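You operate a simulated robot arm through the tools that you are given. There is no shell and no other tool. Be economical: measure what you need, move in short steps, check, and stop when the job is done.

You run a simulated robot arm. Do the job below in one go: nothing can be reset, and whatever is moved stays where it is left.

TASK
Glue the pointed block to the square block and clamp them till set.
Fine: one dab from the glue pen, teal arm parked again, vice knob at tight.

The check looks at the end state, three seconds after you hand in, the way a careful person would. Anything else that was tipped, shoved, dropped, spilled or broken makes it a failure.

THE ROBOT
A 7-joint arm with a two-finger parallel gripper, fixed in place. Base frame: the origin is at the foot of the arm, x ahead of it, y to its left, z up. Units: mm, degrees, N and s.
With the tool pointing down near the work surface it reaches from about 300 to 680 mm from the base axis. Its first joint turns from -66.0 to 66.0 degrees. Payload 1.57 kg.
The TCP is the grasp point between the finger pads, 30 mm short of the fingertips. In the tool frame z runs along the fingers and y along their closing line. Largest opening 110 mm; finger width 24, thickness 12; the body of the gripper, 48 by 112 mm, starts 78 mm behind the TCP.
Orientation is told as [roll, pitch, yaw] about the base's x, y, z axes, in that order, counted from this pose: with the fingers straight down and closing along the base's y, the tool's x points along the base's -x, its y along +y and its z along -z.

THE INTERFACE
- The arm moves only by the tool nudge_tool. Its argument "increments" is a list of rows, each a list of 3 entries, a list of its own where there are three numbers: the shift along the tool's x, y, z in mm, then the turn, a rotation vector about the tool's x, y, z in rad, then the gripper command, from -1 (shut) to 1 (fully open), values between in proportion. In form: [[[tx, ty, tz], [ax, ay, az], fingers], ...]. A call has 1 to 12 rows; each row shifts and turns the commanded pose from where the row before left it, along the tool's axes as they then stand. Rows are played at 5 a second. More than 50 mm and 8.6 degrees between two rows, or a gripper value outside its range, and nothing of the call is played. Where a pose cannot be reached the arm comes as near as it can. A force on the tool above 70 N (or 10 N above the force at the start of the call, whichever is more), or a blocked arm, ends the call early, and 0.2 s more pass. Each finger travels about 108 mm/s and halts on what it meets, pressing with about 20 N; the grip force reading is that of the motor and also rises with nothing between the fingers. The clock runs only during rows and for 0.2 s after the last one: add rows that do not move to give the fingers time. The reply holds the time, the measured pose of the TCP, the force on the tool along the base axes, the opening and the grip force, in the units named above and with some noise, and new pictures: "views" is both (left out), scene, wrist or none.
- Cameras (640 x 400 px; columns grow to the right, rows downward): "scene" is fixed at [173.3, -401.7, 1401]; the picture's right is [0.68, -0.74, 0.00], its down [-0.44, -0.40, -0.80] and it looks along [0.59, 0.54, -0.60] (base axes); focal length 357 px, centre (320, 200). "wrist" rides on the gripper at [-36, 0, -80] in the tool frame; the picture's right is [0.00, -1.00, 0.00], its down [0.97, 0.00, -0.24] and it looks along [0.24, 0.00, 0.97] (tool axes); focal length 218 px, centre (320, 200). There is no depth. A picture from a camera that has moved, and an enlarged one, comes with that camera's place and axes in the base frame and with its lens.
- enlarge(camera, box): a new picture of the part [left, top, right, bottom] of that camera's present view, enlarged. It takes no simulated time.
- finish_job(): hands the job in; it is judged then, once.

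Go step by step. Nothing tells you positions but the pictures and the camera data: compare them with the known pose of the tool, close in by small moves and look again before you grip or let go. The budget is 120 turns and 150 pictures, counting those below and the enlarged ones. Unless the task says otherwise, let go and move clear before handing in, and close with one line.

The tools are called as name(argument=value, ...) on one line, values as JSON. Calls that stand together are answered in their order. nudge_tool: Moves the arm, as the interface text tells. Its arguments: {"type":"object","properties":{"increments":{"type":"array"},"views":{"type":"string","enum":["both","scene","wrist","none"]}},"required":["increments"]} The other tools are called the same way: enlarge (camera, box) takes an enlarged picture of a part of a camera's view; finish_job () hands the job in.

At the start:

```text
t: 0.0
eef_pos: [461.7, 103.7, 1050.6]
tcp_rot: [-0.1, -0.1, 0.0]
wrist_force: [0.3, -0.7, 0.1]
gripper_width: 110.0
gripper_force: 0.2
```

scene: 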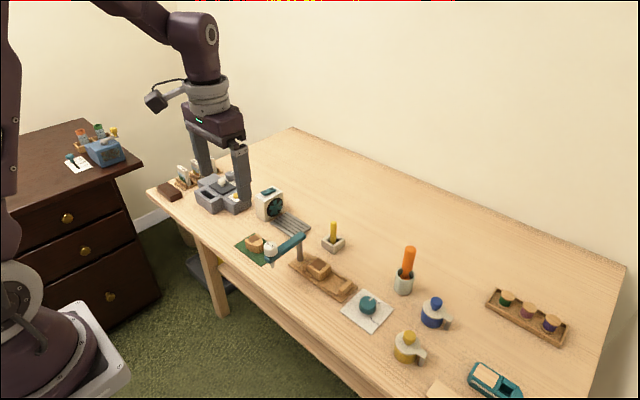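
wrist: 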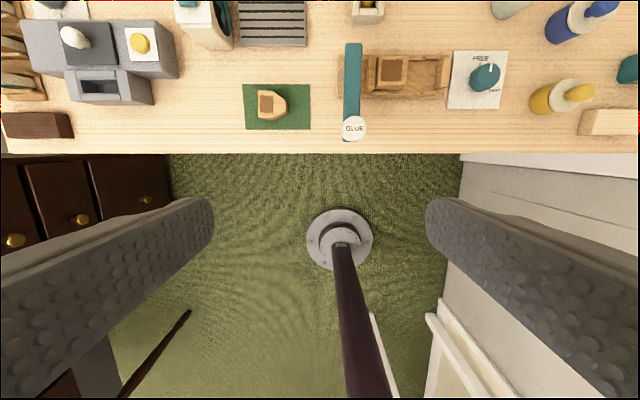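

I see a bench with a green mat holding a pointed block, a teal swing arm with a GLUE cap, a wooden vice with a block, and a knob card. I'll enlarge to study them.

enlarge(camera="scene", box=[220, 180, 420, 340])

enlarge(camera="wrist", box=[230, 0, 530, 160])

```text
2.50 times, centred on (320, 260) of scene
camera zoom: at [173.3, -401.7, 1401.0], right [0.68, -0.74, 0.0], down [-0.44, -0.4, -0.8], along [0.59, 0.54, -0.6], focal length 892 px, centre (320, 50)
```

zoom: 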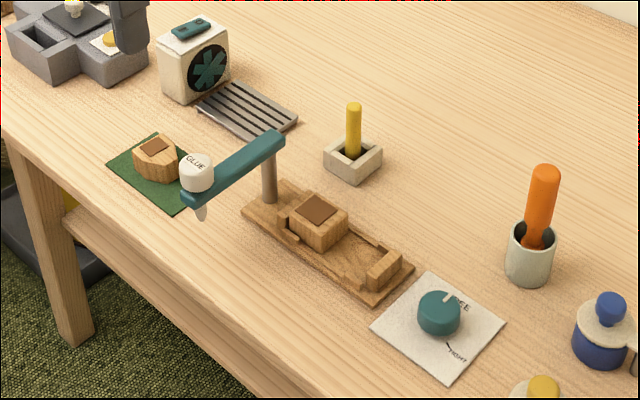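

```text
2.13 times, centred on (380, 80) of wrist
camera zoom: at [498.0, 103.7, 1130.5], right [0.0, -1.0, 0.0], down [-0.97, 0.0, 0.24], along [-0.24, 0.0, -0.97], focal length 466 px, centre (192, 456)
```

zoom: 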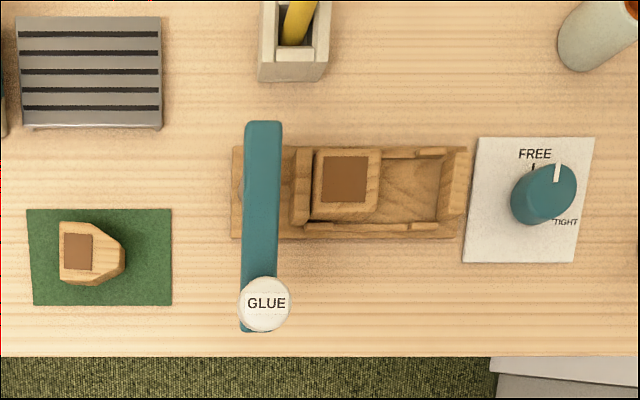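

The pen hangs at about (517, 62), the pole is at about (612, 64), the square block at (598, 2) and the pointed block at (558, 176). I'll move over the vice for a closer view.

nudge_tool(increments=[[[-28, -21, 20], [0, 0, 0], 1], [[-28, -21, 20], [0, 0, 0], 1], [[-28, -21, 20], [0, 0, 0], 1], [[-28, -21, 20], [0, 0, 0], 1], [[-28, -21, 20], [0, 0, 0], 1], [[0, 0, 0], [0, 0, 0], 1]], views="wrist")

enlarge(camera="scene", box=[290, 230, 390, 330])

enlarge(camera="scene", box=[230, 220, 320, 280])

```text
t: 1.4
eef_pos: [604.0, 2.4, 952.2]
tcp_rot: [0.0, -0.1, -0.1]
wrist_force: [0.7, 0.4, 0.0]
gripper_width: 110.2
gripper_force: 0.1
camera wrist: at [640.5, 1.3, 1032.0], right [0.0, -1.0, 0.0], down [-0.97, 0.0, 0.24], along [-0.24, 0.0, -0.97], focal length 218 px, centre (320, 200)
```

wrist: 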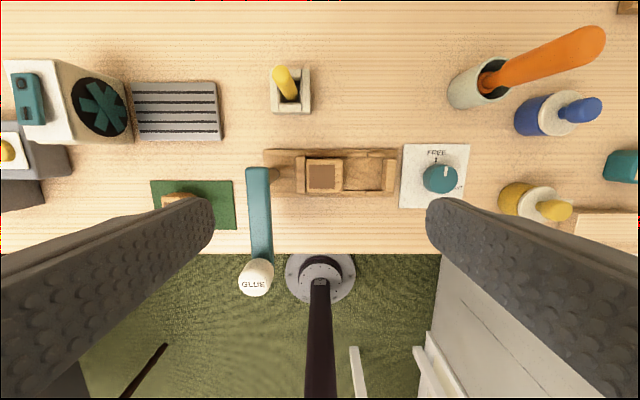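

```text
4.00 times, centred on (340, 280) of scene
camera zoom: at [173.3, -401.8, 1401.0], right [0.68, -0.74, 0.0], down [-0.44, -0.4, -0.8], along [0.59, 0.54, -0.6], focal length 1427 px, centre (240, -120)
```

zoom: 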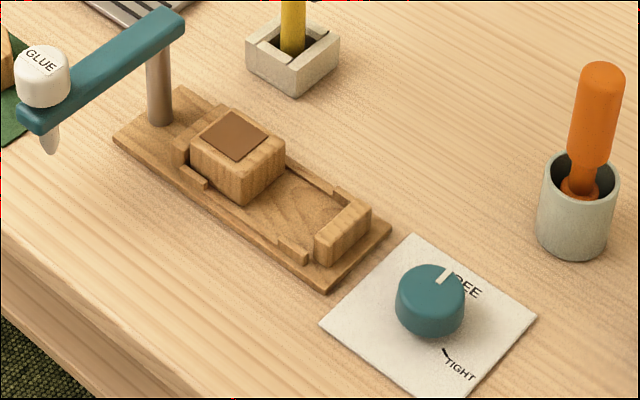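

```text
6.67 times, centred on (275, 250) of scene
camera zoom: at [173.3, -401.8, 1401.0], right [0.68, -0.74, 0.0], down [-0.44, -0.4, -0.8], along [0.59, 0.54, -0.6], focal length 2378 px, centre (620, -133)
```

zoom: 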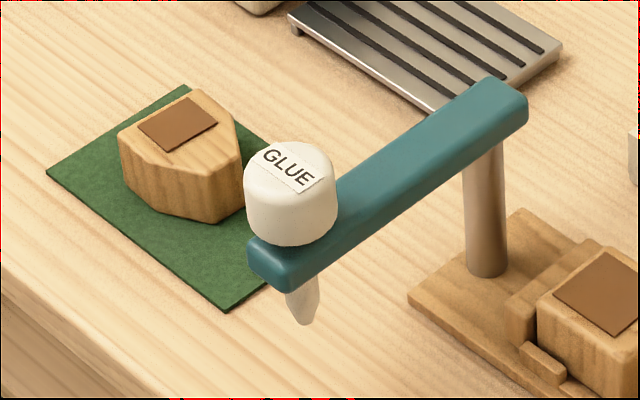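

enlarge(camera="wrist", box=[240, 130, 400, 230])

enlarge(camera="wrist", box=[390, 130, 486, 220])

enlarge(camera="scene", box=[305, 245, 365, 305])

```text
4.00 times, centred on (320, 180) of wrist
camera zoom: at [640.5, 1.3, 1032.0], right [0.0, -1.0, 0.0], down [-0.97, 0.0, 0.24], along [-0.24, 0.0, -0.97], focal length 873 px, centre (320, 280)
```

zoom: 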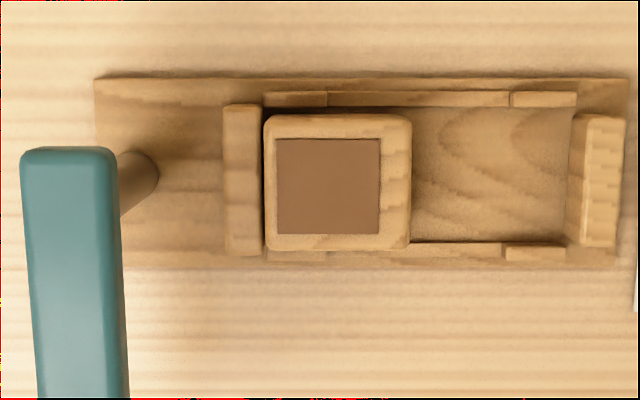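

```text
4.44 times, centred on (438, 175) of wrist
camera zoom: at [640.5, 1.3, 1032.0], right [0.0, -1.0, 0.0], down [-0.97, 0.0, 0.24], along [-0.24, 0.0, -0.97], focal length 970 px, centre (-204, 311)
```

zoom: 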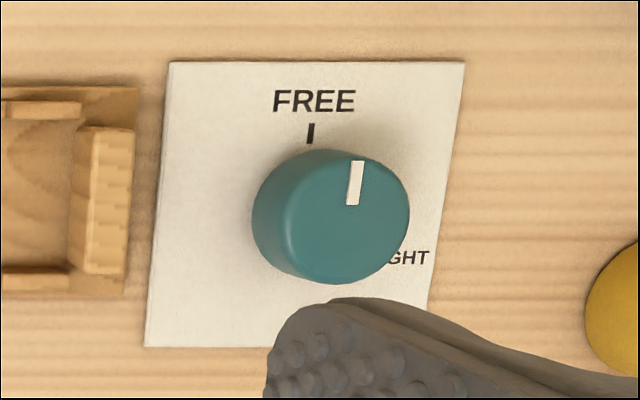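

```text
6.67 times, centred on (335, 275) of scene
camera zoom: at [173.3, -401.8, 1401.0], right [0.68, -0.74, 0.0], down [-0.44, -0.4, -0.8], along [0.59, 0.54, -0.6], focal length 2378 px, centre (220, -300)
```

zoom: 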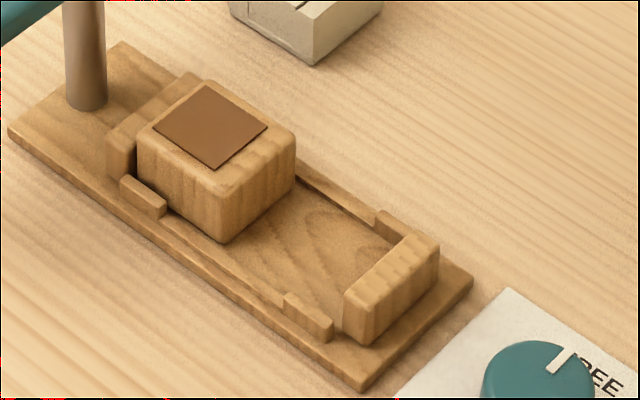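

The pen swings on a radius of about 86 mm about a pole at about (604, 59), so pointing along −y it comes right over the square block's free face. Plan: swing, dab once, park, seat the pointed block against it, tighten. First I'll go above the teal bar.

nudge_tool(increments=[[[22, 30, 10], [0, 0, 0], 1], [[22, 29, 10], [0, 0, 0], 1], [[0, 0, 30], [0, 0, 0], 0.2], [[0, 0, 0], [0, 0, 0], 0.2], [[0, 0, 0], [0, 0, 0], 0.2]])

```text
t: 2.6
eef_pos: [559.6, 58.1, 900.9]
tcp_rot: [0.0, 0.1, -0.1]
wrist_force: [-0.6, 0.1, 0.2]
gripper_width: 66.0
gripper_force: 0.0
camera wrist: at [595.6, 58.4, 980.4], right [0.0, -1.0, 0.0], down [-0.97, 0.0, 0.24], along [-0.24, 0.0, -0.97], focal length 218 px, centre (320, 200)
```

scene: 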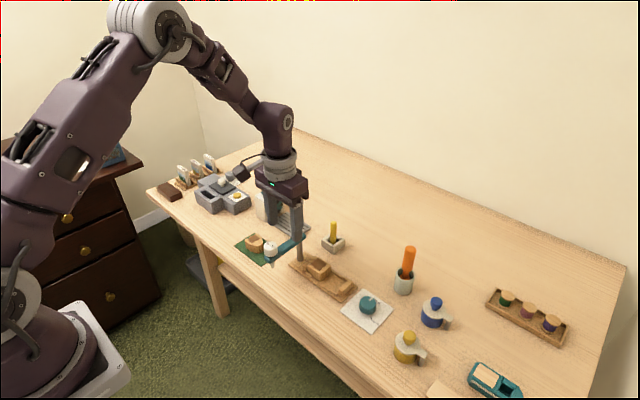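
wrist: 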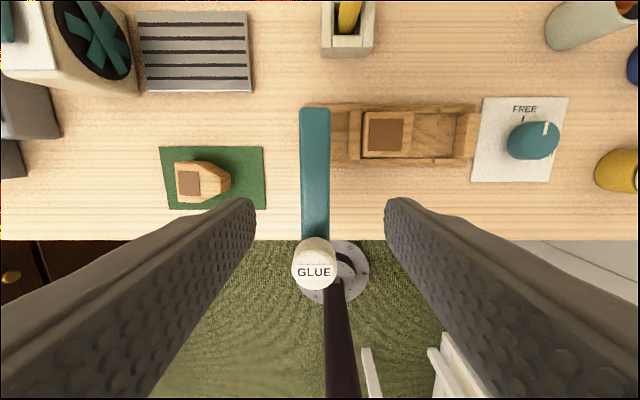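

The bar sits at y≈61.5 between the fingers. I'll descend around it and close.

nudge_tool(increments=[[[0, 3, 18], [0, 0, 0], 0.2], [[0, 0, 18], [0, 0, 0], 0.2], [[0, 0, 19], [0, 0, 0], 0.2], [[0, 0, 0], [0, 0, 0], 0.2]])

enlarge(camera="scene", box=[230, 180, 350, 280])

```text
t: 3.6
eef_pos: [559.7, 61.1, 846.0]
tcp_rot: [0.0, 0.0, 0.0]
wrist_force: [-0.7, -0.2, 1.0]
gripper_width: 65.8
gripper_force: 0.1
camera wrist: at [594.7, 61.2, 924.7], right [0.0, -1.0, 0.0], down [-0.97, 0.0, 0.24], along [-0.24, 0.0, -0.97], focal length 218 px, centre (320, 200)
```

scene: 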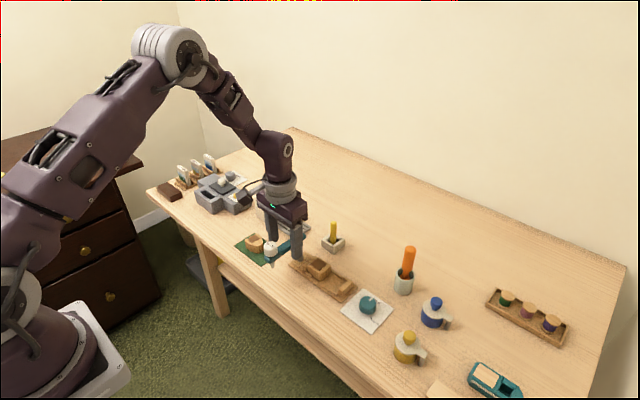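
wrist: 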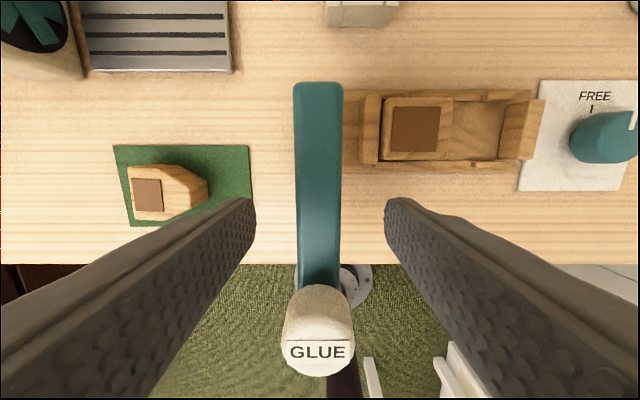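

```text
4.00 times, centred on (290, 230) of scene
camera zoom: at [173.3, -401.7, 1401.0], right [0.68, -0.74, 0.0], down [-0.44, -0.4, -0.8], along [0.59, 0.54, -0.6], focal length 1427 px, centre (440, 80)
```

zoom: 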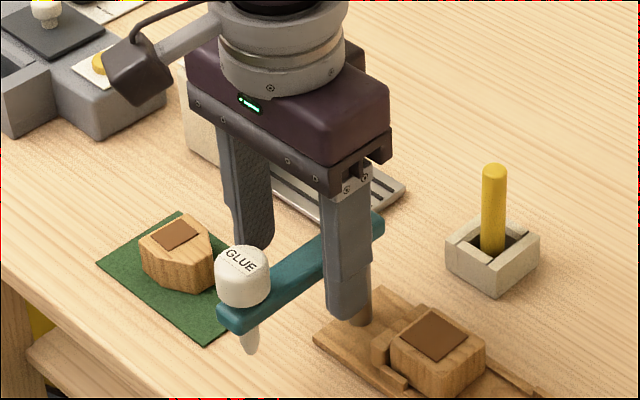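

nudge_tool(increments=[[[0, 0, 2], [0, 0, 0], 0.0], [[0, 0, 0], [0, 0, 0], -0.4], [[0, 0, 0], [0, 0, 0], -0.6], [[0, 0, 0], [0, 0, 0], -0.6], [[0, 0, 0], [0, 0, 0], -0.6]], views="wrist")

```text
t: 4.8
eef_pos: [557.7, 61.3, 844.2]
tcp_rot: [-0.1, 0.0, -0.1]
wrist_force: [-0.7, 0.9, -0.2]
gripper_width: 22.9
gripper_force: 0.7
camera wrist: at [594.5, 60.8, 923.2], right [0.0, -1.0, 0.0], down [-0.97, 0.0, 0.24], along [-0.24, 0.0, -0.97], focal length 218 px, centre (320, 200)
```

wrist: 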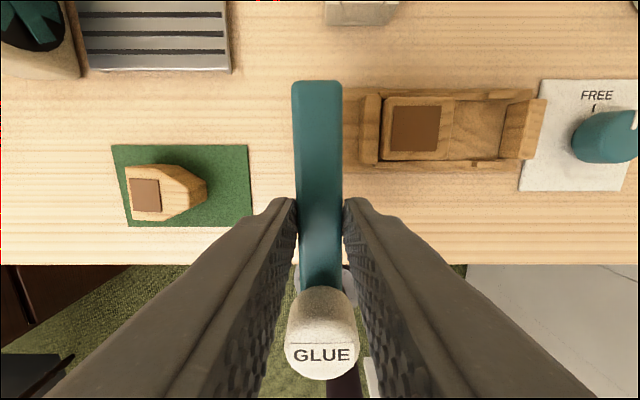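

The fingers cage the bar with little slack. I'll swing it halfway about the pole.

nudge_tool(increments=[[[-0.4, -6.1, 0], [0, 0, -0.13], -0.6], [[-0.4, -6.1, 0], [0, 0, -0.13], -0.6], [[-0.4, -6.1, 0], [0, 0, -0.13], -0.6], [[-0.4, -6.1, 0], [0, 0, -0.13], -0.6], [[-0.4, -6.1, 0], [0, 0, -0.13], -0.6], [[-0.4, -6.1, 0], [0, 0, -0.13], -0.6]])

```text
t: 6.2
eef_pos: [571.1, 28.1, 844.3]
tcp_rot: [-0.1, 0.0, 44.8]
wrist_force: [-0.5, 0.2, -0.6]
gripper_width: 22.2
gripper_force: 0.2
camera wrist: at [597.2, 53.4, 923.4], right [0.7, -0.71, 0.0], down [-0.69, -0.68, 0.24], along [-0.17, -0.17, -0.97], focal length 218 px, centre (320, 200)
```

scene: 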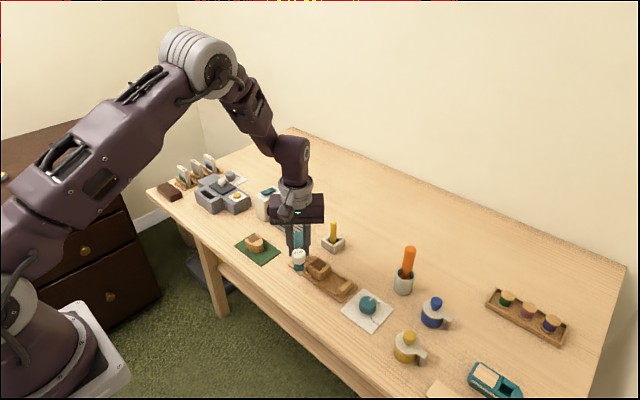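
wrist: 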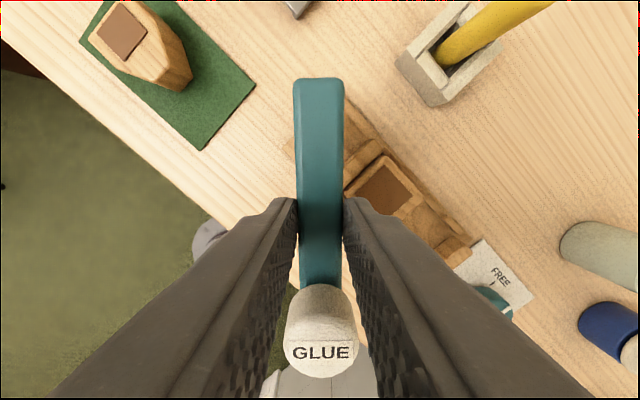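

enlarge(camera="scene", box=[270, 230, 360, 300])

```text
5.71 times, centred on (315, 265) of scene
camera zoom: at [173.3, -401.7, 1401.0], right [0.68, -0.74, 0.0], down [-0.44, -0.4, -0.8], along [0.59, 0.54, -0.6], focal length 2039 px, centre (349, -171)
```

zoom: 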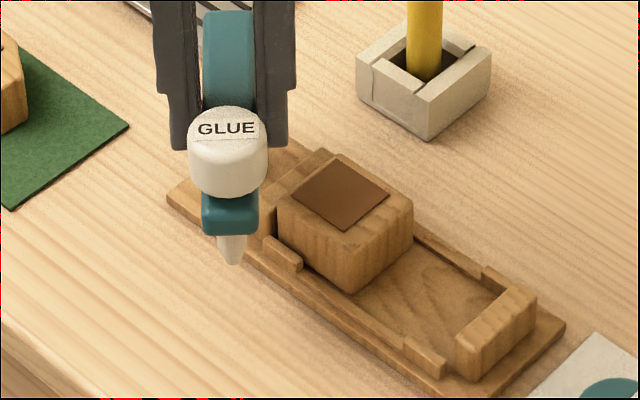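

nudge_tool(increments=[[[-0.4, -6.1, 0], [0, 0, -0.13], -0.6], [[-0.4, -6.1, 0], [0, 0, -0.13], -0.6], [[-0.4, -6.1, 0], [0, 0, -0.13], -0.6]], views="none")

enlarge(camera="scene", box=[280, 230, 370, 300])

```text
t: 7.0
eef_pos: [585.7, 17.1, 844.2]
tcp_rot: [0.0, 0.0, 67.2]
wrist_force: [-1.0, 1.0, -0.4]
gripper_width: 22.1
gripper_force: 0.2
```

```text
5.71 times, centred on (325, 265) of scene
camera zoom: at [173.3, -401.7, 1401.0], right [0.68, -0.74, 0.0], down [-0.44, -0.4, -0.8], along [0.59, 0.54, -0.6], focal length 2039 px, centre (291, -171)
```

zoom: 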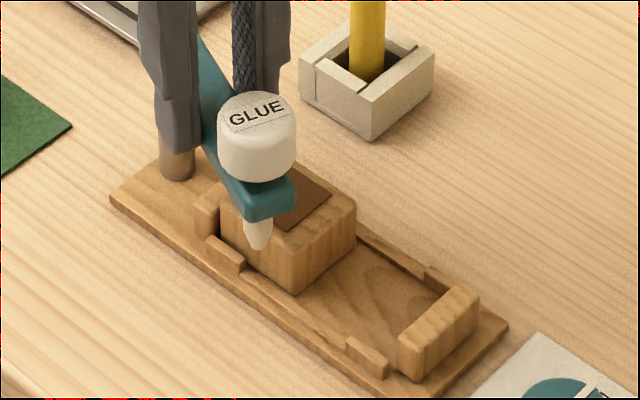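

nudge_tool(increments=[[[-0.2, -3, 0], [0, 0, -0.065], -0.6], [[-0.2, -3, 0], [0, 0, -0.065], -0.6]], views="none")

enlarge(camera="scene", box=[300, 250, 350, 290])

```text
t: 7.6
eef_pos: [592.6, 14.4, 843.9]
tcp_rot: [0.0, 0.0, 74.5]
wrist_force: [0.5, -0.5, 0.8]
gripper_width: 22.0
gripper_force: 0.1
```

```text
10.00 times, centred on (325, 270) of scene
camera zoom: at [173.3, -401.7, 1401.0], right [0.68, -0.74, 0.0], down [-0.44, -0.4, -0.8], along [0.59, 0.54, -0.6], focal length 3568 px, centre (270, -500)
```

zoom: 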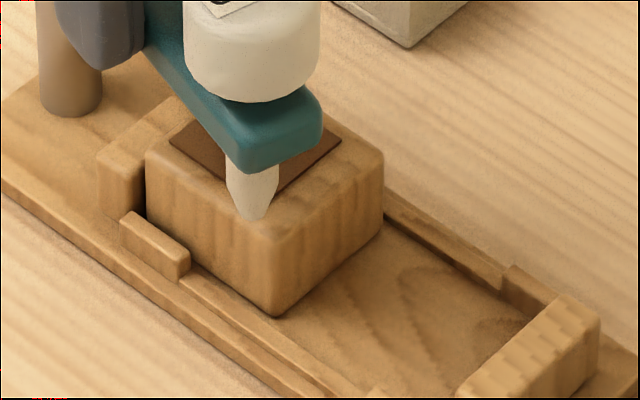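

nudge_tool(increments=[[[-0.2, -3, 0], [0, 0, -0.065], -0.6], [[-0.2, -3, 0], [0, 0, -0.065], -0.6]], views="none")

enlarge(camera="scene", box=[300, 250, 350, 290])

```text
t: 8.2
eef_pos: [597.4, 15.5, 845.2]
tcp_rot: [0.0, 0.0, 82.0]
wrist_force: [0.3, -0.5, 0.5]
gripper_width: 22.4
gripper_force: 0.2
```

```text
10.00 times, centred on (325, 270) of scene
camera zoom: at [173.3, -401.7, 1401.0], right [0.68, -0.74, 0.0], down [-0.44, -0.4, -0.8], along [0.59, 0.54, -0.6], focal length 3568 px, centre (270, -500)
```

zoom: 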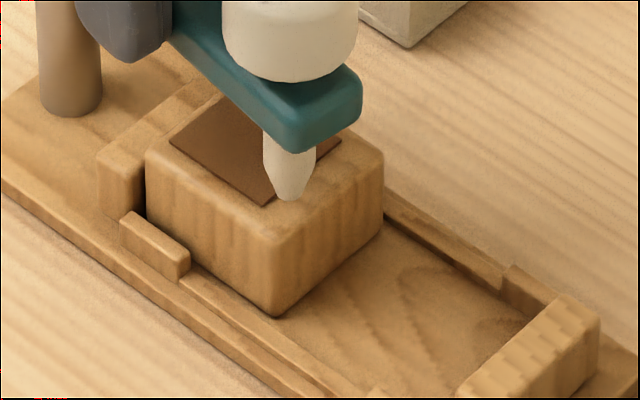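

nudge_tool(increments=[[[-0.2, -3, 0], [0, 0, -0.065], -0.6], [[-0.2, -3, 0], [0, 0, -0.075], -0.6]], views="wrist")

enlarge(camera="scene", box=[300, 240, 350, 290])

```text
t: 8.8
eef_pos: [603.1, 15.6, 845.4]
tcp_rot: [-0.1, 0.0, 89.8]
wrist_force: [0.6, -0.5, -0.7]
gripper_width: 22.7
gripper_force: 0.5
camera wrist: at [603.8, 50.7, 924.2], right [1.0, 0.0, 0.0], down [0.0, -0.97, 0.24], along [0.0, -0.24, -0.97], focal length 218 px, centre (320, 200)
```

wrist: 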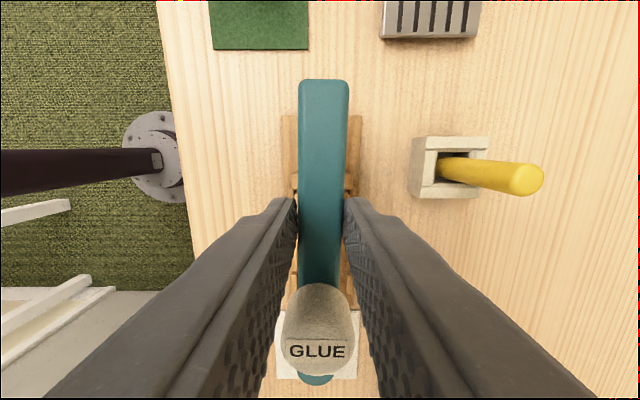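

```text
8.00 times, centred on (325, 265) of scene
camera zoom: at [173.3, -401.7, 1401.0], right [0.68, -0.74, 0.0], down [-0.44, -0.4, -0.8], along [0.59, 0.54, -0.6], focal length 2854 px, centre (280, -320)
```

zoom: 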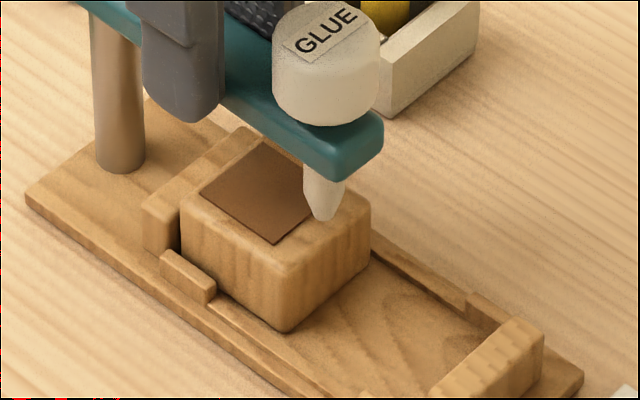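

The pen tip now hangs a few mm above the square block's free top edge, centred. I'll let go of the bar, rise, shut the fingers and hover over the cap.

nudge_tool(increments=[[[0, 0, 0], [0, 0, 0], -0.3], [[0, 0, 0], [0, 0, 0], -0.3], [[0, 0, -30], [0, 0, 0], -0.3], [[0, 0, -30], [0, 0, 0], -0.3], [[21, 0, 0], [0, 0, 0], -1], [[21, 0, 0], [0, 0, 0], -1], [[0, 0, 0], [0, 0, 0], -1], [[0, 0, 0], [0, 0, 0], -1]])

enlarge(camera="scene", box=[290, 210, 370, 290])

```text
t: 10.6
eef_pos: [604.5, -29.8, 905.8]
tcp_rot: [0.0, -0.1, 89.8]
wrist_force: [-0.5, 0.3, 0.3]
gripper_width: 0.0
gripper_force: 19.7
camera wrist: at [604.7, 7.4, 984.6], right [1.0, 0.0, 0.0], down [0.0, -0.97, 0.24], along [0.0, -0.24, -0.97], focal length 218 px, centre (320, 200)
```

scene: 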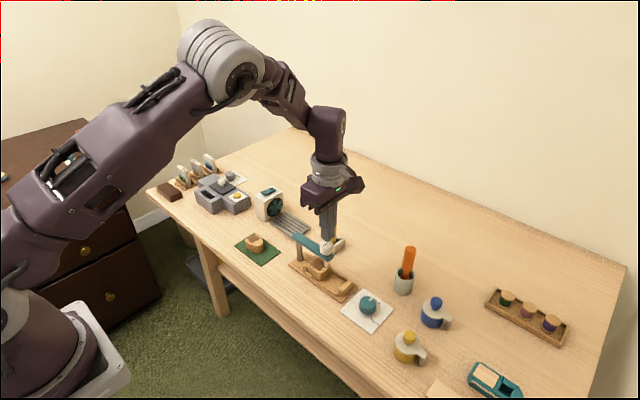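
wrist: 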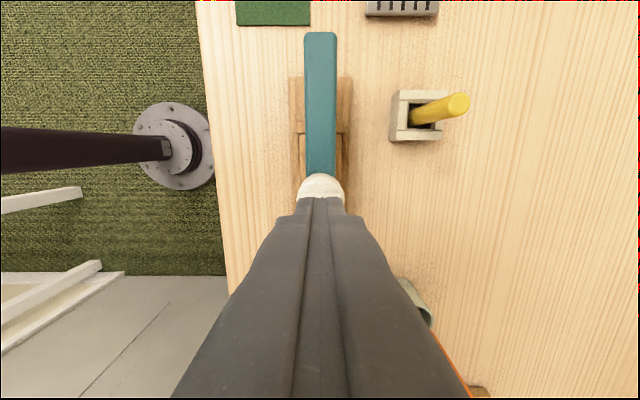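

```text
5.00 times, centred on (330, 250) of scene
camera zoom: at [173.2, -401.7, 1401.0], right [0.68, -0.74, 0.0], down [-0.44, -0.4, -0.8], along [0.59, 0.54, -0.6], focal length 1784 px, centre (270, -50)
```

zoom: 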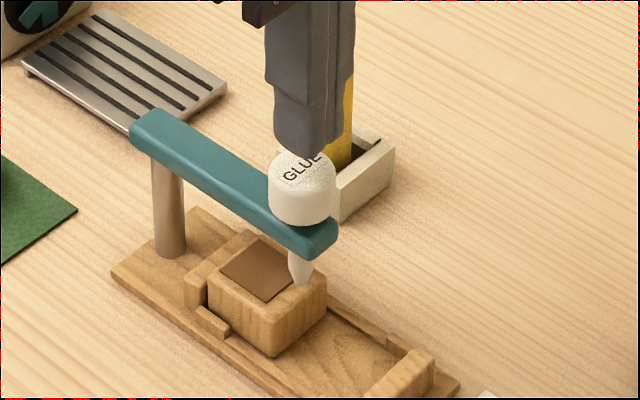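

nudge_tool(increments=[[[-3, 0, 12], [0, 0, 0], -1], [[0, 0, 10], [0, 0, 0], -1], [[0, 0, 3], [0, 0, 0], -1], [[0, 0, 2], [0, 0, 0], -1]], views="none")

enlarge(camera="scene", box=[300, 220, 360, 290])

```text
t: 11.6
eef_pos: [603.7, -25.0, 877.6]
tcp_rot: [0.0, 0.0, 89.9]
wrist_force: [0.5, 0.1, 2.3]
gripper_width: 0.2
gripper_force: 20.1
```

```text
5.71 times, centred on (330, 255) of scene
camera zoom: at [173.2, -401.7, 1401.0], right [0.68, -0.74, 0.0], down [-0.44, -0.4, -0.8], along [0.59, 0.54, -0.6], focal length 2039 px, centre (263, -114)
```

zoom: 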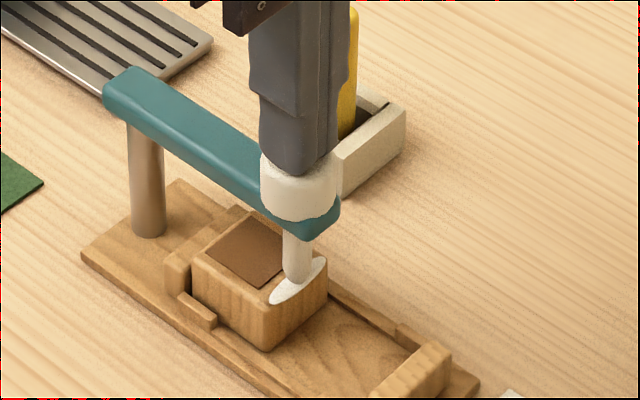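

A white dab of glue has appeared at the square block's joint edge, so one press was enough. I'll lift straight off and look.

nudge_tool(increments=[[[0, 0, -20], [0, 0, 0], -1], [[0, 0, -20], [0, 0, 0], -1], [[-21, 0, 0], [0, 0, 0], -0.3], [[-20, 0, 0], [0, 0, 0], -0.3], [[0, 0, 0], [0, 0, 0], -0.3]], views="wrist")

enlarge(camera="scene", box=[300, 230, 360, 290])

```text
t: 12.8
eef_pos: [603.9, 17.4, 915.9]
tcp_rot: [0.0, 0.0, 89.8]
wrist_force: [-0.9, 0.3, 0.8]
gripper_width: 38.3
gripper_force: 0.1
camera wrist: at [604.0, 53.0, 996.1], right [1.0, 0.0, 0.0], down [0.0, -0.97, 0.24], along [0.0, -0.24, -0.97], focal length 218 px, centre (320, 200)
```

wrist: 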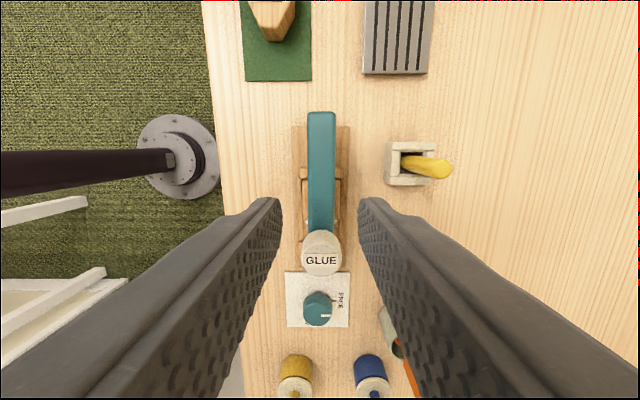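

```text
6.67 times, centred on (330, 260) of scene
camera zoom: at [173.3, -401.7, 1401.0], right [0.68, -0.74, 0.0], down [-0.44, -0.4, -0.8], along [0.59, 0.54, -0.6], focal length 2378 px, centre (253, -200)
```

zoom: 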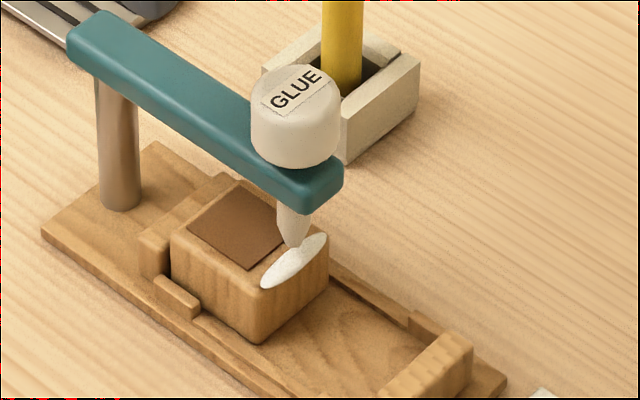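

Good dab. Now I'll cage the bar again and swing it back to its park position.

nudge_tool(increments=[[[0, 0, 35], [0, 0, 0], -0.3], [[0, 0, 36], [0, 0, 0], -0.3], [[0, 0, 0], [0, 0, 0], -0.6], [[0, 0, 0], [0, 0, 0], -0.6], [[-0.4, 6.1, 0], [0, 0, 0.13], -0.6], [[-0.4, 6.1, 0], [0, 0, 0.13], -0.6], [[-0.4, 6.1, 0], [0, 0, 0.13], -0.6], [[-0.4, 6.1, 0], [0, 0, 0.13], -0.6], [[-0.4, 6.1, 0], [0, 0, 0.13], -0.6], [[-0.4, 6.1, 0], [0, 0, 0.13], -0.6]], views="wrist")

```text
t: 15.0
eef_pos: [570.8, 30.8, 847.3]
tcp_rot: [-0.2, 0.0, 45.1]
wrist_force: [4.3, -1.8, -0.8]
gripper_width: 22.9
gripper_force: 11.1
camera wrist: at [596.3, 55.9, 925.5], right [0.71, -0.71, 0.0], down [-0.69, -0.69, 0.24], along [-0.17, -0.17, -0.97], focal length 218 px, centre (320, 200)
```

wrist: 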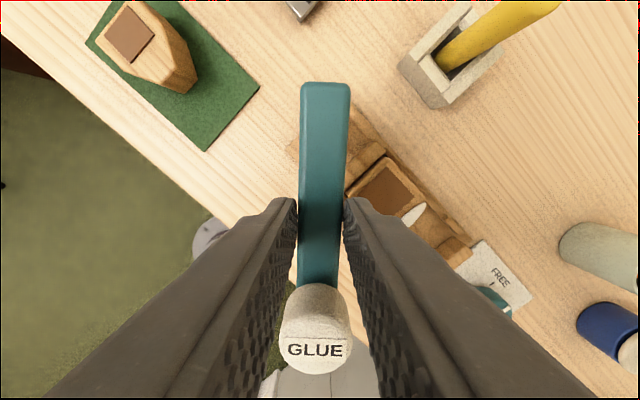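

nudge_tool(increments=[[[1.3, 4.5, 0], [0, 0, 0.13], -0.6], [[-0.4, 6.1, 0], [0, 0, 0.13], -0.6], [[-0.4, 6.1, 0], [0, 0, 0.13], -0.6], [[-0.4, 6.1, 0], [0, 0, 0.13], -0.6], [[-0.4, 6.1, 0], [0, 0, 0.13], -0.6]], views="wrist")

```text
t: 16.2
eef_pos: [557.4, 53.8, 845.9]
tcp_rot: [-0.1, 0.0, 7.8]
wrist_force: [-0.1, 0.3, -0.5]
gripper_width: 22.6
gripper_force: 0.2
camera wrist: at [592.9, 59.7, 925.3], right [0.14, -0.99, 0.0], down [-0.96, -0.13, 0.24], along [-0.24, -0.03, -0.97], focal length 218 px, centre (320, 200)
```

wrist: 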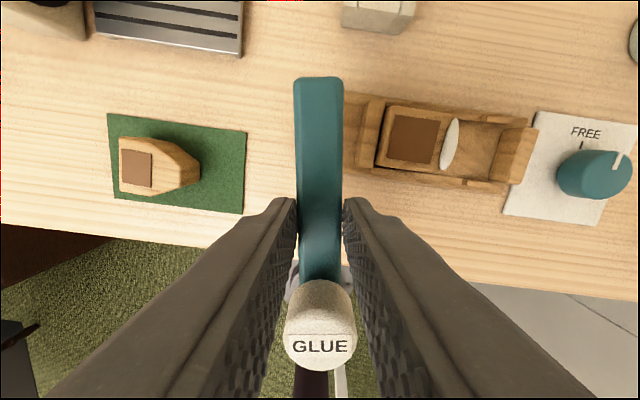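

nudge_tool(increments=[[[0, 4, 0], [0, 0, 0.07], -0.6], [[0, 3.3, 0], [0, 0, 0.066], -0.6], [[0, 0, 0], [0, 0, 0], -0.65]], views="wrist")

```text
t: 17.0
eef_pos: [557.2, 61.3, 845.5]
tcp_rot: [0.0, 0.0, 0.1]
wrist_force: [0.1, -0.9, 1.8]
gripper_width: 21.7
gripper_force: 34.9
camera wrist: at [593.1, 62.0, 925.7], right [0.0, -1.0, 0.0], down [-0.97, 0.0, 0.24], along [-0.24, 0.0, -0.97], focal length 218 px, centre (320, 200)
```

wrist: 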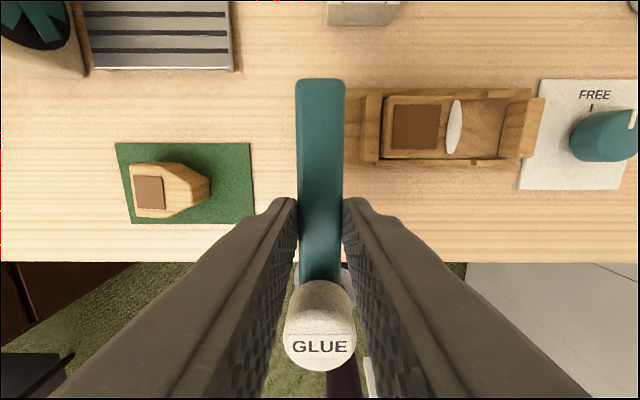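

Arm is parked again. I'll release, rise, and go over the pointed block for a close look.

nudge_tool(increments=[[[0, 0, 0], [0, 0, 0], -0.2], [[0, 0, 0], [0, 0, 0], -0.2], [[0, 0, -30], [0, 0, 0], -0.2], [[0, 0, -40], [0, 0, 0], 0], [[0, 45, -10], [0, 0, 0], 0.2], [[0, 45, 0], [0, 0, 0], 0.2], [[0, 20, 0], [0, 0, 0], 0.2], [[0, 0, 0], [0, 0, 0], 0.2]], views="wrist")

enlarge(camera="scene", box=[230, 220, 350, 310])

enlarge(camera="wrist", box=[256, 110, 400, 210])

```text
t: 18.8
eef_pos: [557.6, 173.6, 924.5]
tcp_rot: [0.0, -0.1, 0.2]
wrist_force: [0.0, 0.7, 0.4]
gripper_width: 65.9
gripper_force: 0.1
camera wrist: at [593.4, 173.4, 1003.9], right [0.0, -1.0, 0.0], down [-0.97, 0.0, 0.24], along [-0.24, 0.0, -0.97], focal length 218 px, centre (320, 200)
```

wrist: 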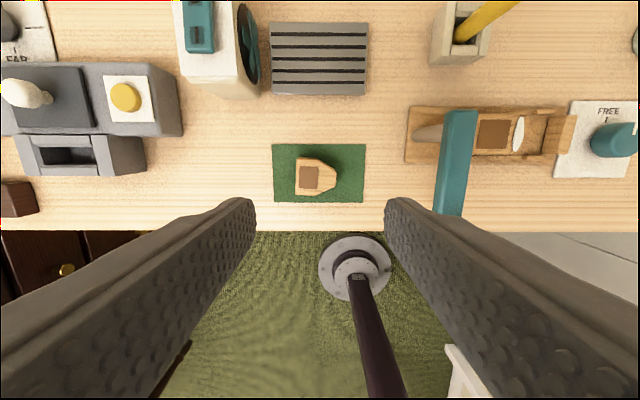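

```text
4.44 times, centred on (290, 265) of scene
camera zoom: at [173.3, -401.7, 1401.0], right [0.68, -0.74, 0.0], down [-0.44, -0.4, -0.8], along [0.59, 0.54, -0.6], focal length 1586 px, centre (453, -89)
```

zoom: 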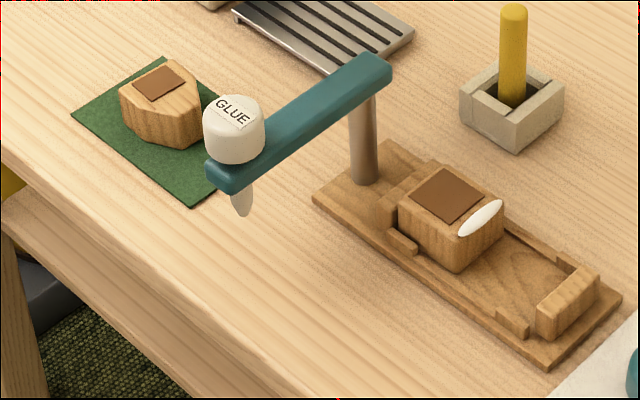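

```text
4.00 times, centred on (328, 160) of wrist
camera zoom: at [593.4, 173.4, 1003.9], right [0.0, -1.0, 0.0], down [-0.97, 0.0, 0.24], along [-0.24, 0.0, -0.97], focal length 873 px, centre (288, 360)
```

zoom: 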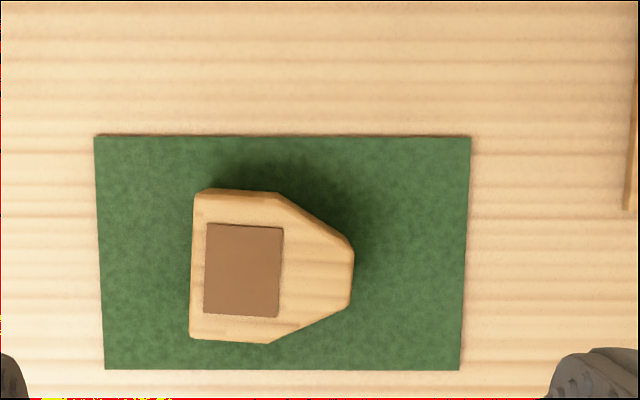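

Pointed block: about 40 mm wide, 43 long, turned −2.6°, flat part centred near (561, 188), top about z 768. I'll turn the gripper so it closes across its straight sides.

nudge_tool(increments=[[[-3.5, 12, 0], [0, 0, -0.1387], 0.2], [[0, 0, 0], [0, 0, -0.1387], 0.2], [[0, 0, 0], [0, 0, -0.1387], 0.2], [[0, 0, 0], [0, 0, -0.1387], 0.2], [[0, 0, 0], [0, 0, -0.1387], 0.2], [[0, 0, 0], [0, 0, -0.1387], 0.2], [[0, 0, 0], [0, 0, -0.1387], 0.2], [[0, 0, 0], [0, 0, -0.1387], 0.2], [[0, 0, 0], [0, 0, -0.1387], 0.2], [[0, 0, 0], [0, 0, -0.1387], 0.2], [[0, 0, 0], [0, 0, -0.1387], 0.2], [[0, 0, 50], [0, 0, 0], 0.2]], views="wrist")

enlarge(camera="wrist", box=[230, 110, 410, 260])

enlarge(camera="scene", box=[210, 190, 310, 280])

```text
t: 21.4
eef_pos: [560.2, 184.8, 876.4]
tcp_rot: [0.0, 0.0, 87.6]
wrist_force: [-0.1, 0.4, -0.6]
gripper_width: 66.1
gripper_force: 0.3
camera wrist: at [561.6, 221.1, 956.4], right [1.0, -0.04, 0.0], down [-0.04, -0.97, 0.24], along [-0.01, -0.24, -0.97], focal length 218 px, centre (320, 200)
```

wrist: 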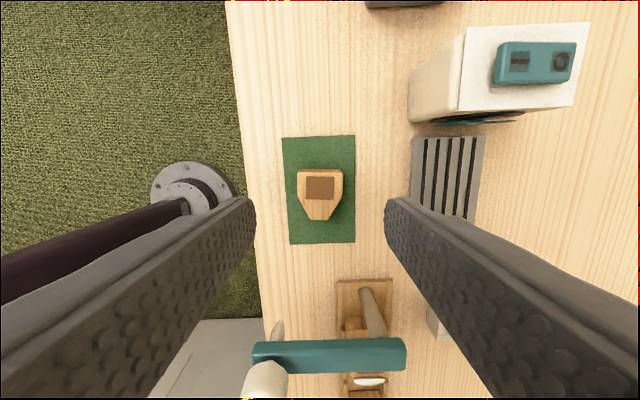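

```text
2.67 times, centred on (320, 185) of wrist
camera zoom: at [561.6, 221.1, 956.4], right [1.0, -0.04, 0.0], down [-0.04, -0.97, 0.24], along [-0.01, -0.24, -0.97], focal length 582 px, centre (320, 240)
```

zoom: 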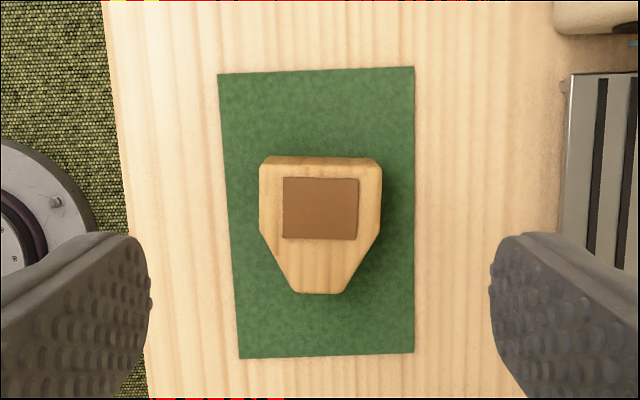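

```text
4.44 times, centred on (260, 235) of scene
camera zoom: at [173.3, -401.7, 1401.0], right [0.68, -0.74, 0.0], down [-0.44, -0.4, -0.8], along [0.59, 0.54, -0.6], focal length 1586 px, centre (587, 44)
```

zoom: 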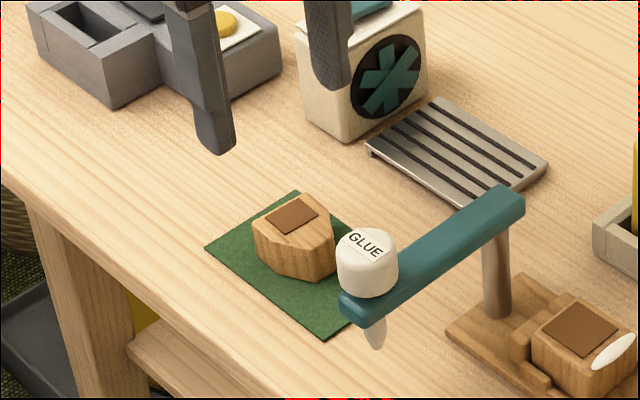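

Well centred. Descending to grip height and closing.

nudge_tool(increments=[[[0, 0, 35], [0, 0, 0], 0.2], [[0, 0, 35], [0, 0, 0], 0.2], [[0, 0, 21.5], [0, 0, 0], 0.2], [[0, 0, 0], [0, 0, 0], 0.0], [[0, 0, 0], [0, 0, 0], -0.2], [[0, 0, 0], [0, 0, 0], -0.4], [[0, 0, 0], [0, 0, 0], -0.5], [[0, 0, 0], [0, 0, 0], -0.5]], views="wrist")

enlarge(camera="scene", box=[220, 200, 310, 280])

```text
t: 23.2
eef_pos: [558.9, 184.2, 784.2]
tcp_rot: [0.0, 0.0, 87.6]
wrist_force: [-0.5, 0.1, 0.4]
gripper_width: 39.2
gripper_force: 20.1
camera wrist: at [560.5, 219.7, 864.6], right [1.0, -0.04, 0.0], down [-0.04, -0.97, 0.24], along [-0.01, -0.24, -0.97], focal length 218 px, centre (320, 200)
```

wrist: 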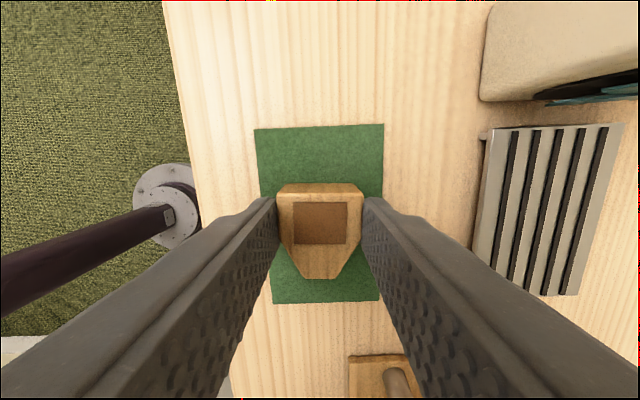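

```text
5.00 times, centred on (265, 240) of scene
camera zoom: at [173.3, -401.7, 1401.0], right [0.68, -0.74, 0.0], down [-0.44, -0.4, -0.8], along [0.59, 0.54, -0.6], focal length 1784 px, centre (595, 0)
```

zoom: 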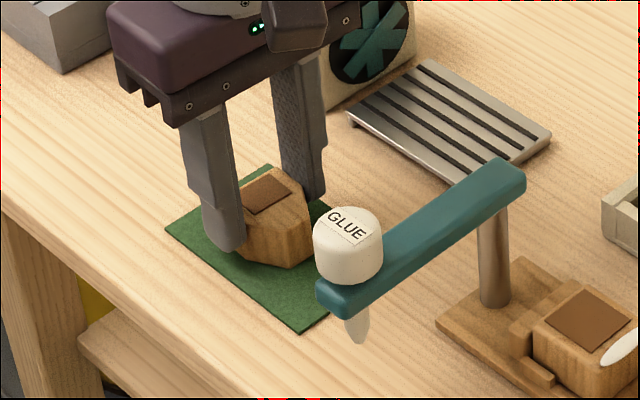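

Gripped at 39 mm. Lifting high, squaring the yaw, and carrying it over the vice.

nudge_tool(increments=[[[0, 0, -30], [0, 0, 0], -0.6], [[0, 0, -45], [0, 0, 0], -0.6], [[0, 0, -45], [0, 0, 0], -0.6], [[0, 0, -35], [0, 0, -0.042], -0.6], [[45.6, -9.2, 0], [0, 0, 0], -0.6], [[45.6, -9.2, 0], [0, 0, 0], -0.6], [[45.6, -9.2, 0], [0, 0, 0], -0.6], [[45.6, -9.2, 0], [0, 0, 0], -0.6], [[45.6, -9.2, 0], [0, 0, 0], -0.6], [[0, 0, 0], [0, 0, 0], -0.6]], views="wrist")

enlarge(camera="scene", box=[270, 180, 410, 310])

enlarge(camera="wrist", box=[240, 90, 400, 290])

```text
t: 25.4
eef_pos: [608.2, -43.8, 939.2]
tcp_rot: [0.0, 0.1, 90.0]
wrist_force: [-0.6, 0.2, -0.2]
gripper_width: 39.1
gripper_force: 20.0
camera wrist: at [607.4, -8.6, 1019.2], right [1.0, 0.0, 0.0], down [0.0, -0.97, 0.24], along [0.0, -0.24, -0.97], focal length 218 px, centre (320, 200)
```

wrist: 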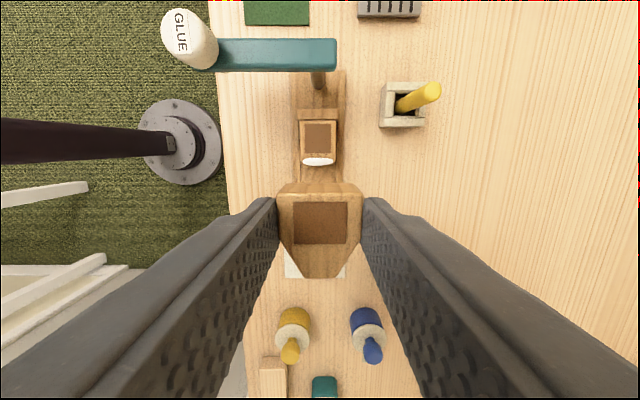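

```text
3.08 times, centred on (340, 245) of scene
camera zoom: at [173.2, -401.8, 1401.0], right [0.68, -0.74, 0.0], down [-0.44, -0.4, -0.8], along [0.59, 0.54, -0.6], focal length 1098 px, centre (258, 62)
```

zoom: 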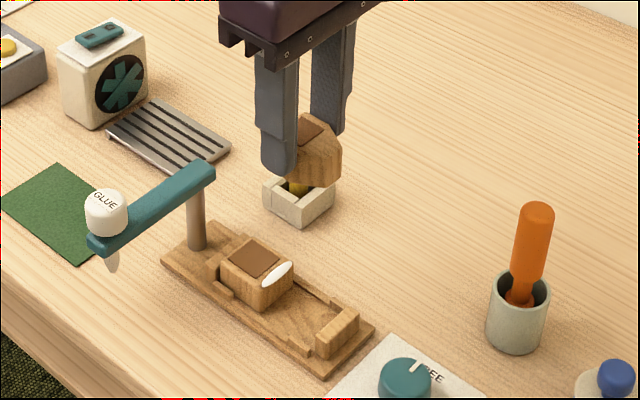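

```text
2.00 times, centred on (320, 190) of wrist
camera zoom: at [607.4, -8.6, 1019.2], right [1.0, 0.0, 0.0], down [0.0, -0.97, 0.24], along [0.0, -0.24, -0.97], focal length 436 px, centre (320, 220)
```

zoom: 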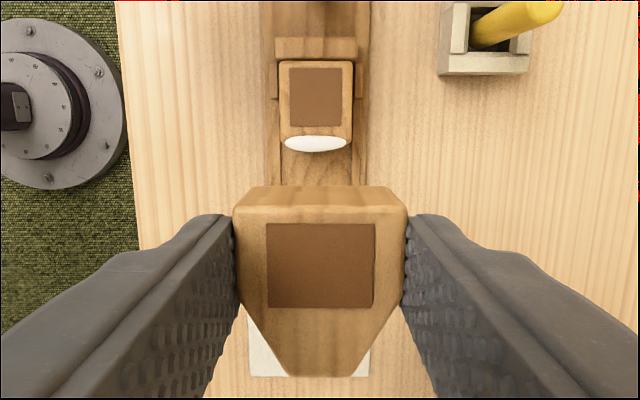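

nudge_tool(increments=[[[0, 2.7, 38], [0, 0, 0], -0.6], [[0, 0, 38], [0, 0, 0], -0.6], [[0, 0, 38], [0, 0, 0], -0.6], [[0, 0, 0], [0, 0, 0], -0.6]], views="wrist")

enlarge(camera="scene", box=[290, 220, 390, 310])

enlarge(camera="wrist", box=[260, 90, 380, 240])

```text
t: 26.4
eef_pos: [603.6, -43.3, 824.5]
tcp_rot: [0.0, 0.0, 90.0]
wrist_force: [-0.3, -0.8, -0.1]
gripper_width: 38.9
gripper_force: 20.3
camera wrist: at [604.2, -7.6, 904.6], right [1.0, 0.0, 0.0], down [0.0, -0.97, 0.24], along [0.0, -0.24, -0.97], focal length 218 px, centre (320, 200)
```

wrist: 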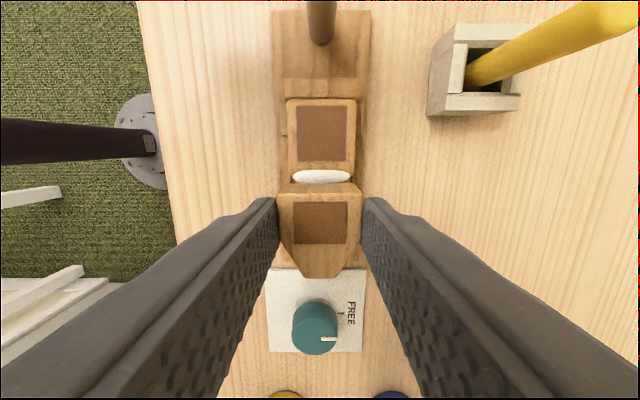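

```text
4.44 times, centred on (340, 265) of scene
camera zoom: at [173.3, -401.7, 1401.0], right [0.68, -0.74, 0.0], down [-0.44, -0.4, -0.8], along [0.59, 0.54, -0.6], focal length 1586 px, centre (231, -89)
```

zoom: 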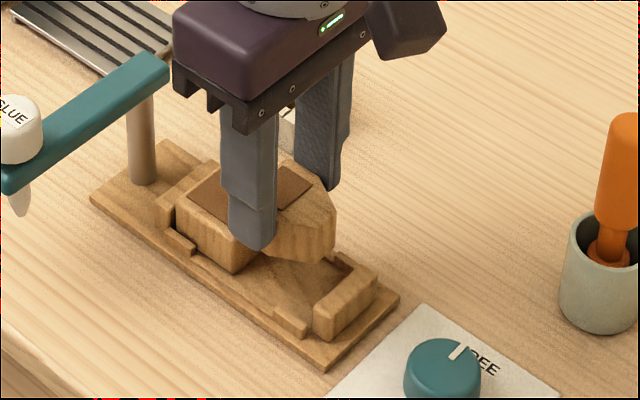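

```text
2.67 times, centred on (320, 165) of wrist
camera zoom: at [604.2, -7.6, 904.6], right [1.0, 0.0, 0.0], down [0.0, -0.97, 0.24], along [0.0, -0.24, -0.97], focal length 582 px, centre (320, 293)
```

zoom: 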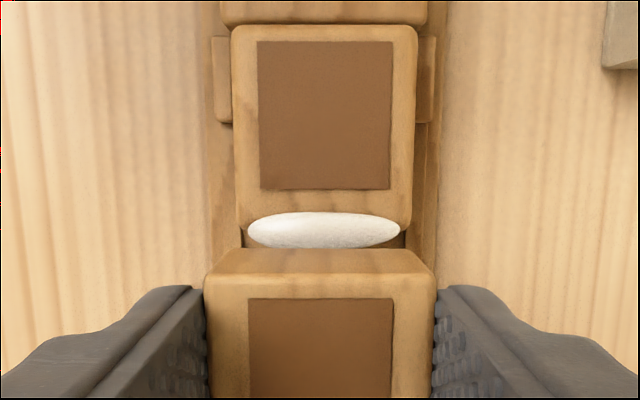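

Aligned, with about 3 mm gap to the glued face. I'll lower in small steps.

nudge_tool(increments=[[[1, -1, 10], [0, 0, 0], -0.6], [[0, 0, 10], [0, 0, 0], -0.6], [[0, 0, 8], [0, 0, 0], -0.6], [[0, 0, 3], [0, 0, 0], -0.6], [[0, 0, 0], [0, 0, 0], -0.6]], views="wrist")

enlarge(camera="scene", box=[290, 230, 370, 310])

```text
t: 27.6
eef_pos: [605.1, -43.6, 794.3]
tcp_rot: [-0.1, 0.0, 89.9]
wrist_force: [0.6, -0.1, -0.7]
gripper_width: 39.3
gripper_force: 19.9
camera wrist: at [604.5, -8.6, 873.4], right [1.0, 0.0, 0.0], down [0.0, -0.97, 0.24], along [0.0, -0.24, -0.97], focal length 218 px, centre (320, 200)
```

wrist: 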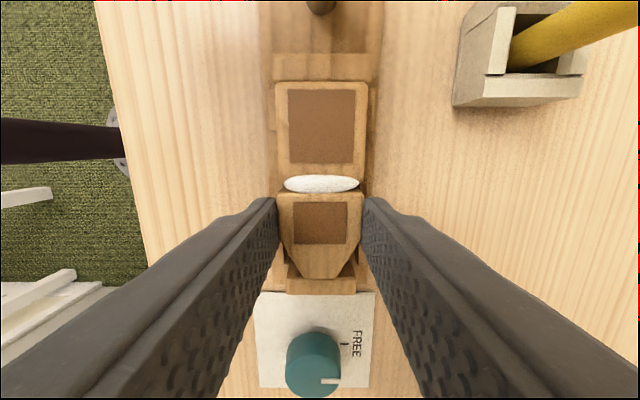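

```text
5.00 times, centred on (330, 270) of scene
camera zoom: at [173.3, -401.7, 1401.0], right [0.68, -0.74, 0.0], down [-0.44, -0.4, -0.8], along [0.59, 0.54, -0.6], focal length 1784 px, centre (270, -150)
```

zoom: 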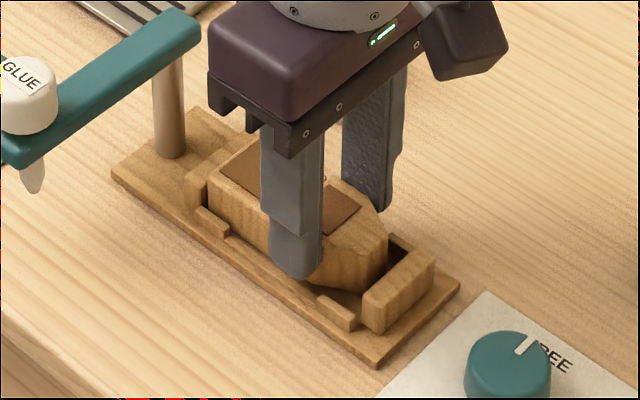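

nudge_tool(increments=[[[0, 0, 1.5], [0, 0, 0], -0.6], [[0, 0, 1.5], [0, 0, 0], -0.6], [[0, 0, 0], [0, 0, 0], -0.6]], views="none")

```text
t: 28.4
eef_pos: [604.2, -44.2, 791.4]
tcp_rot: [0.0, -0.1, 89.9]
wrist_force: [0.0, -0.3, 0.4]
gripper_width: 39.0
gripper_force: 20.3
```

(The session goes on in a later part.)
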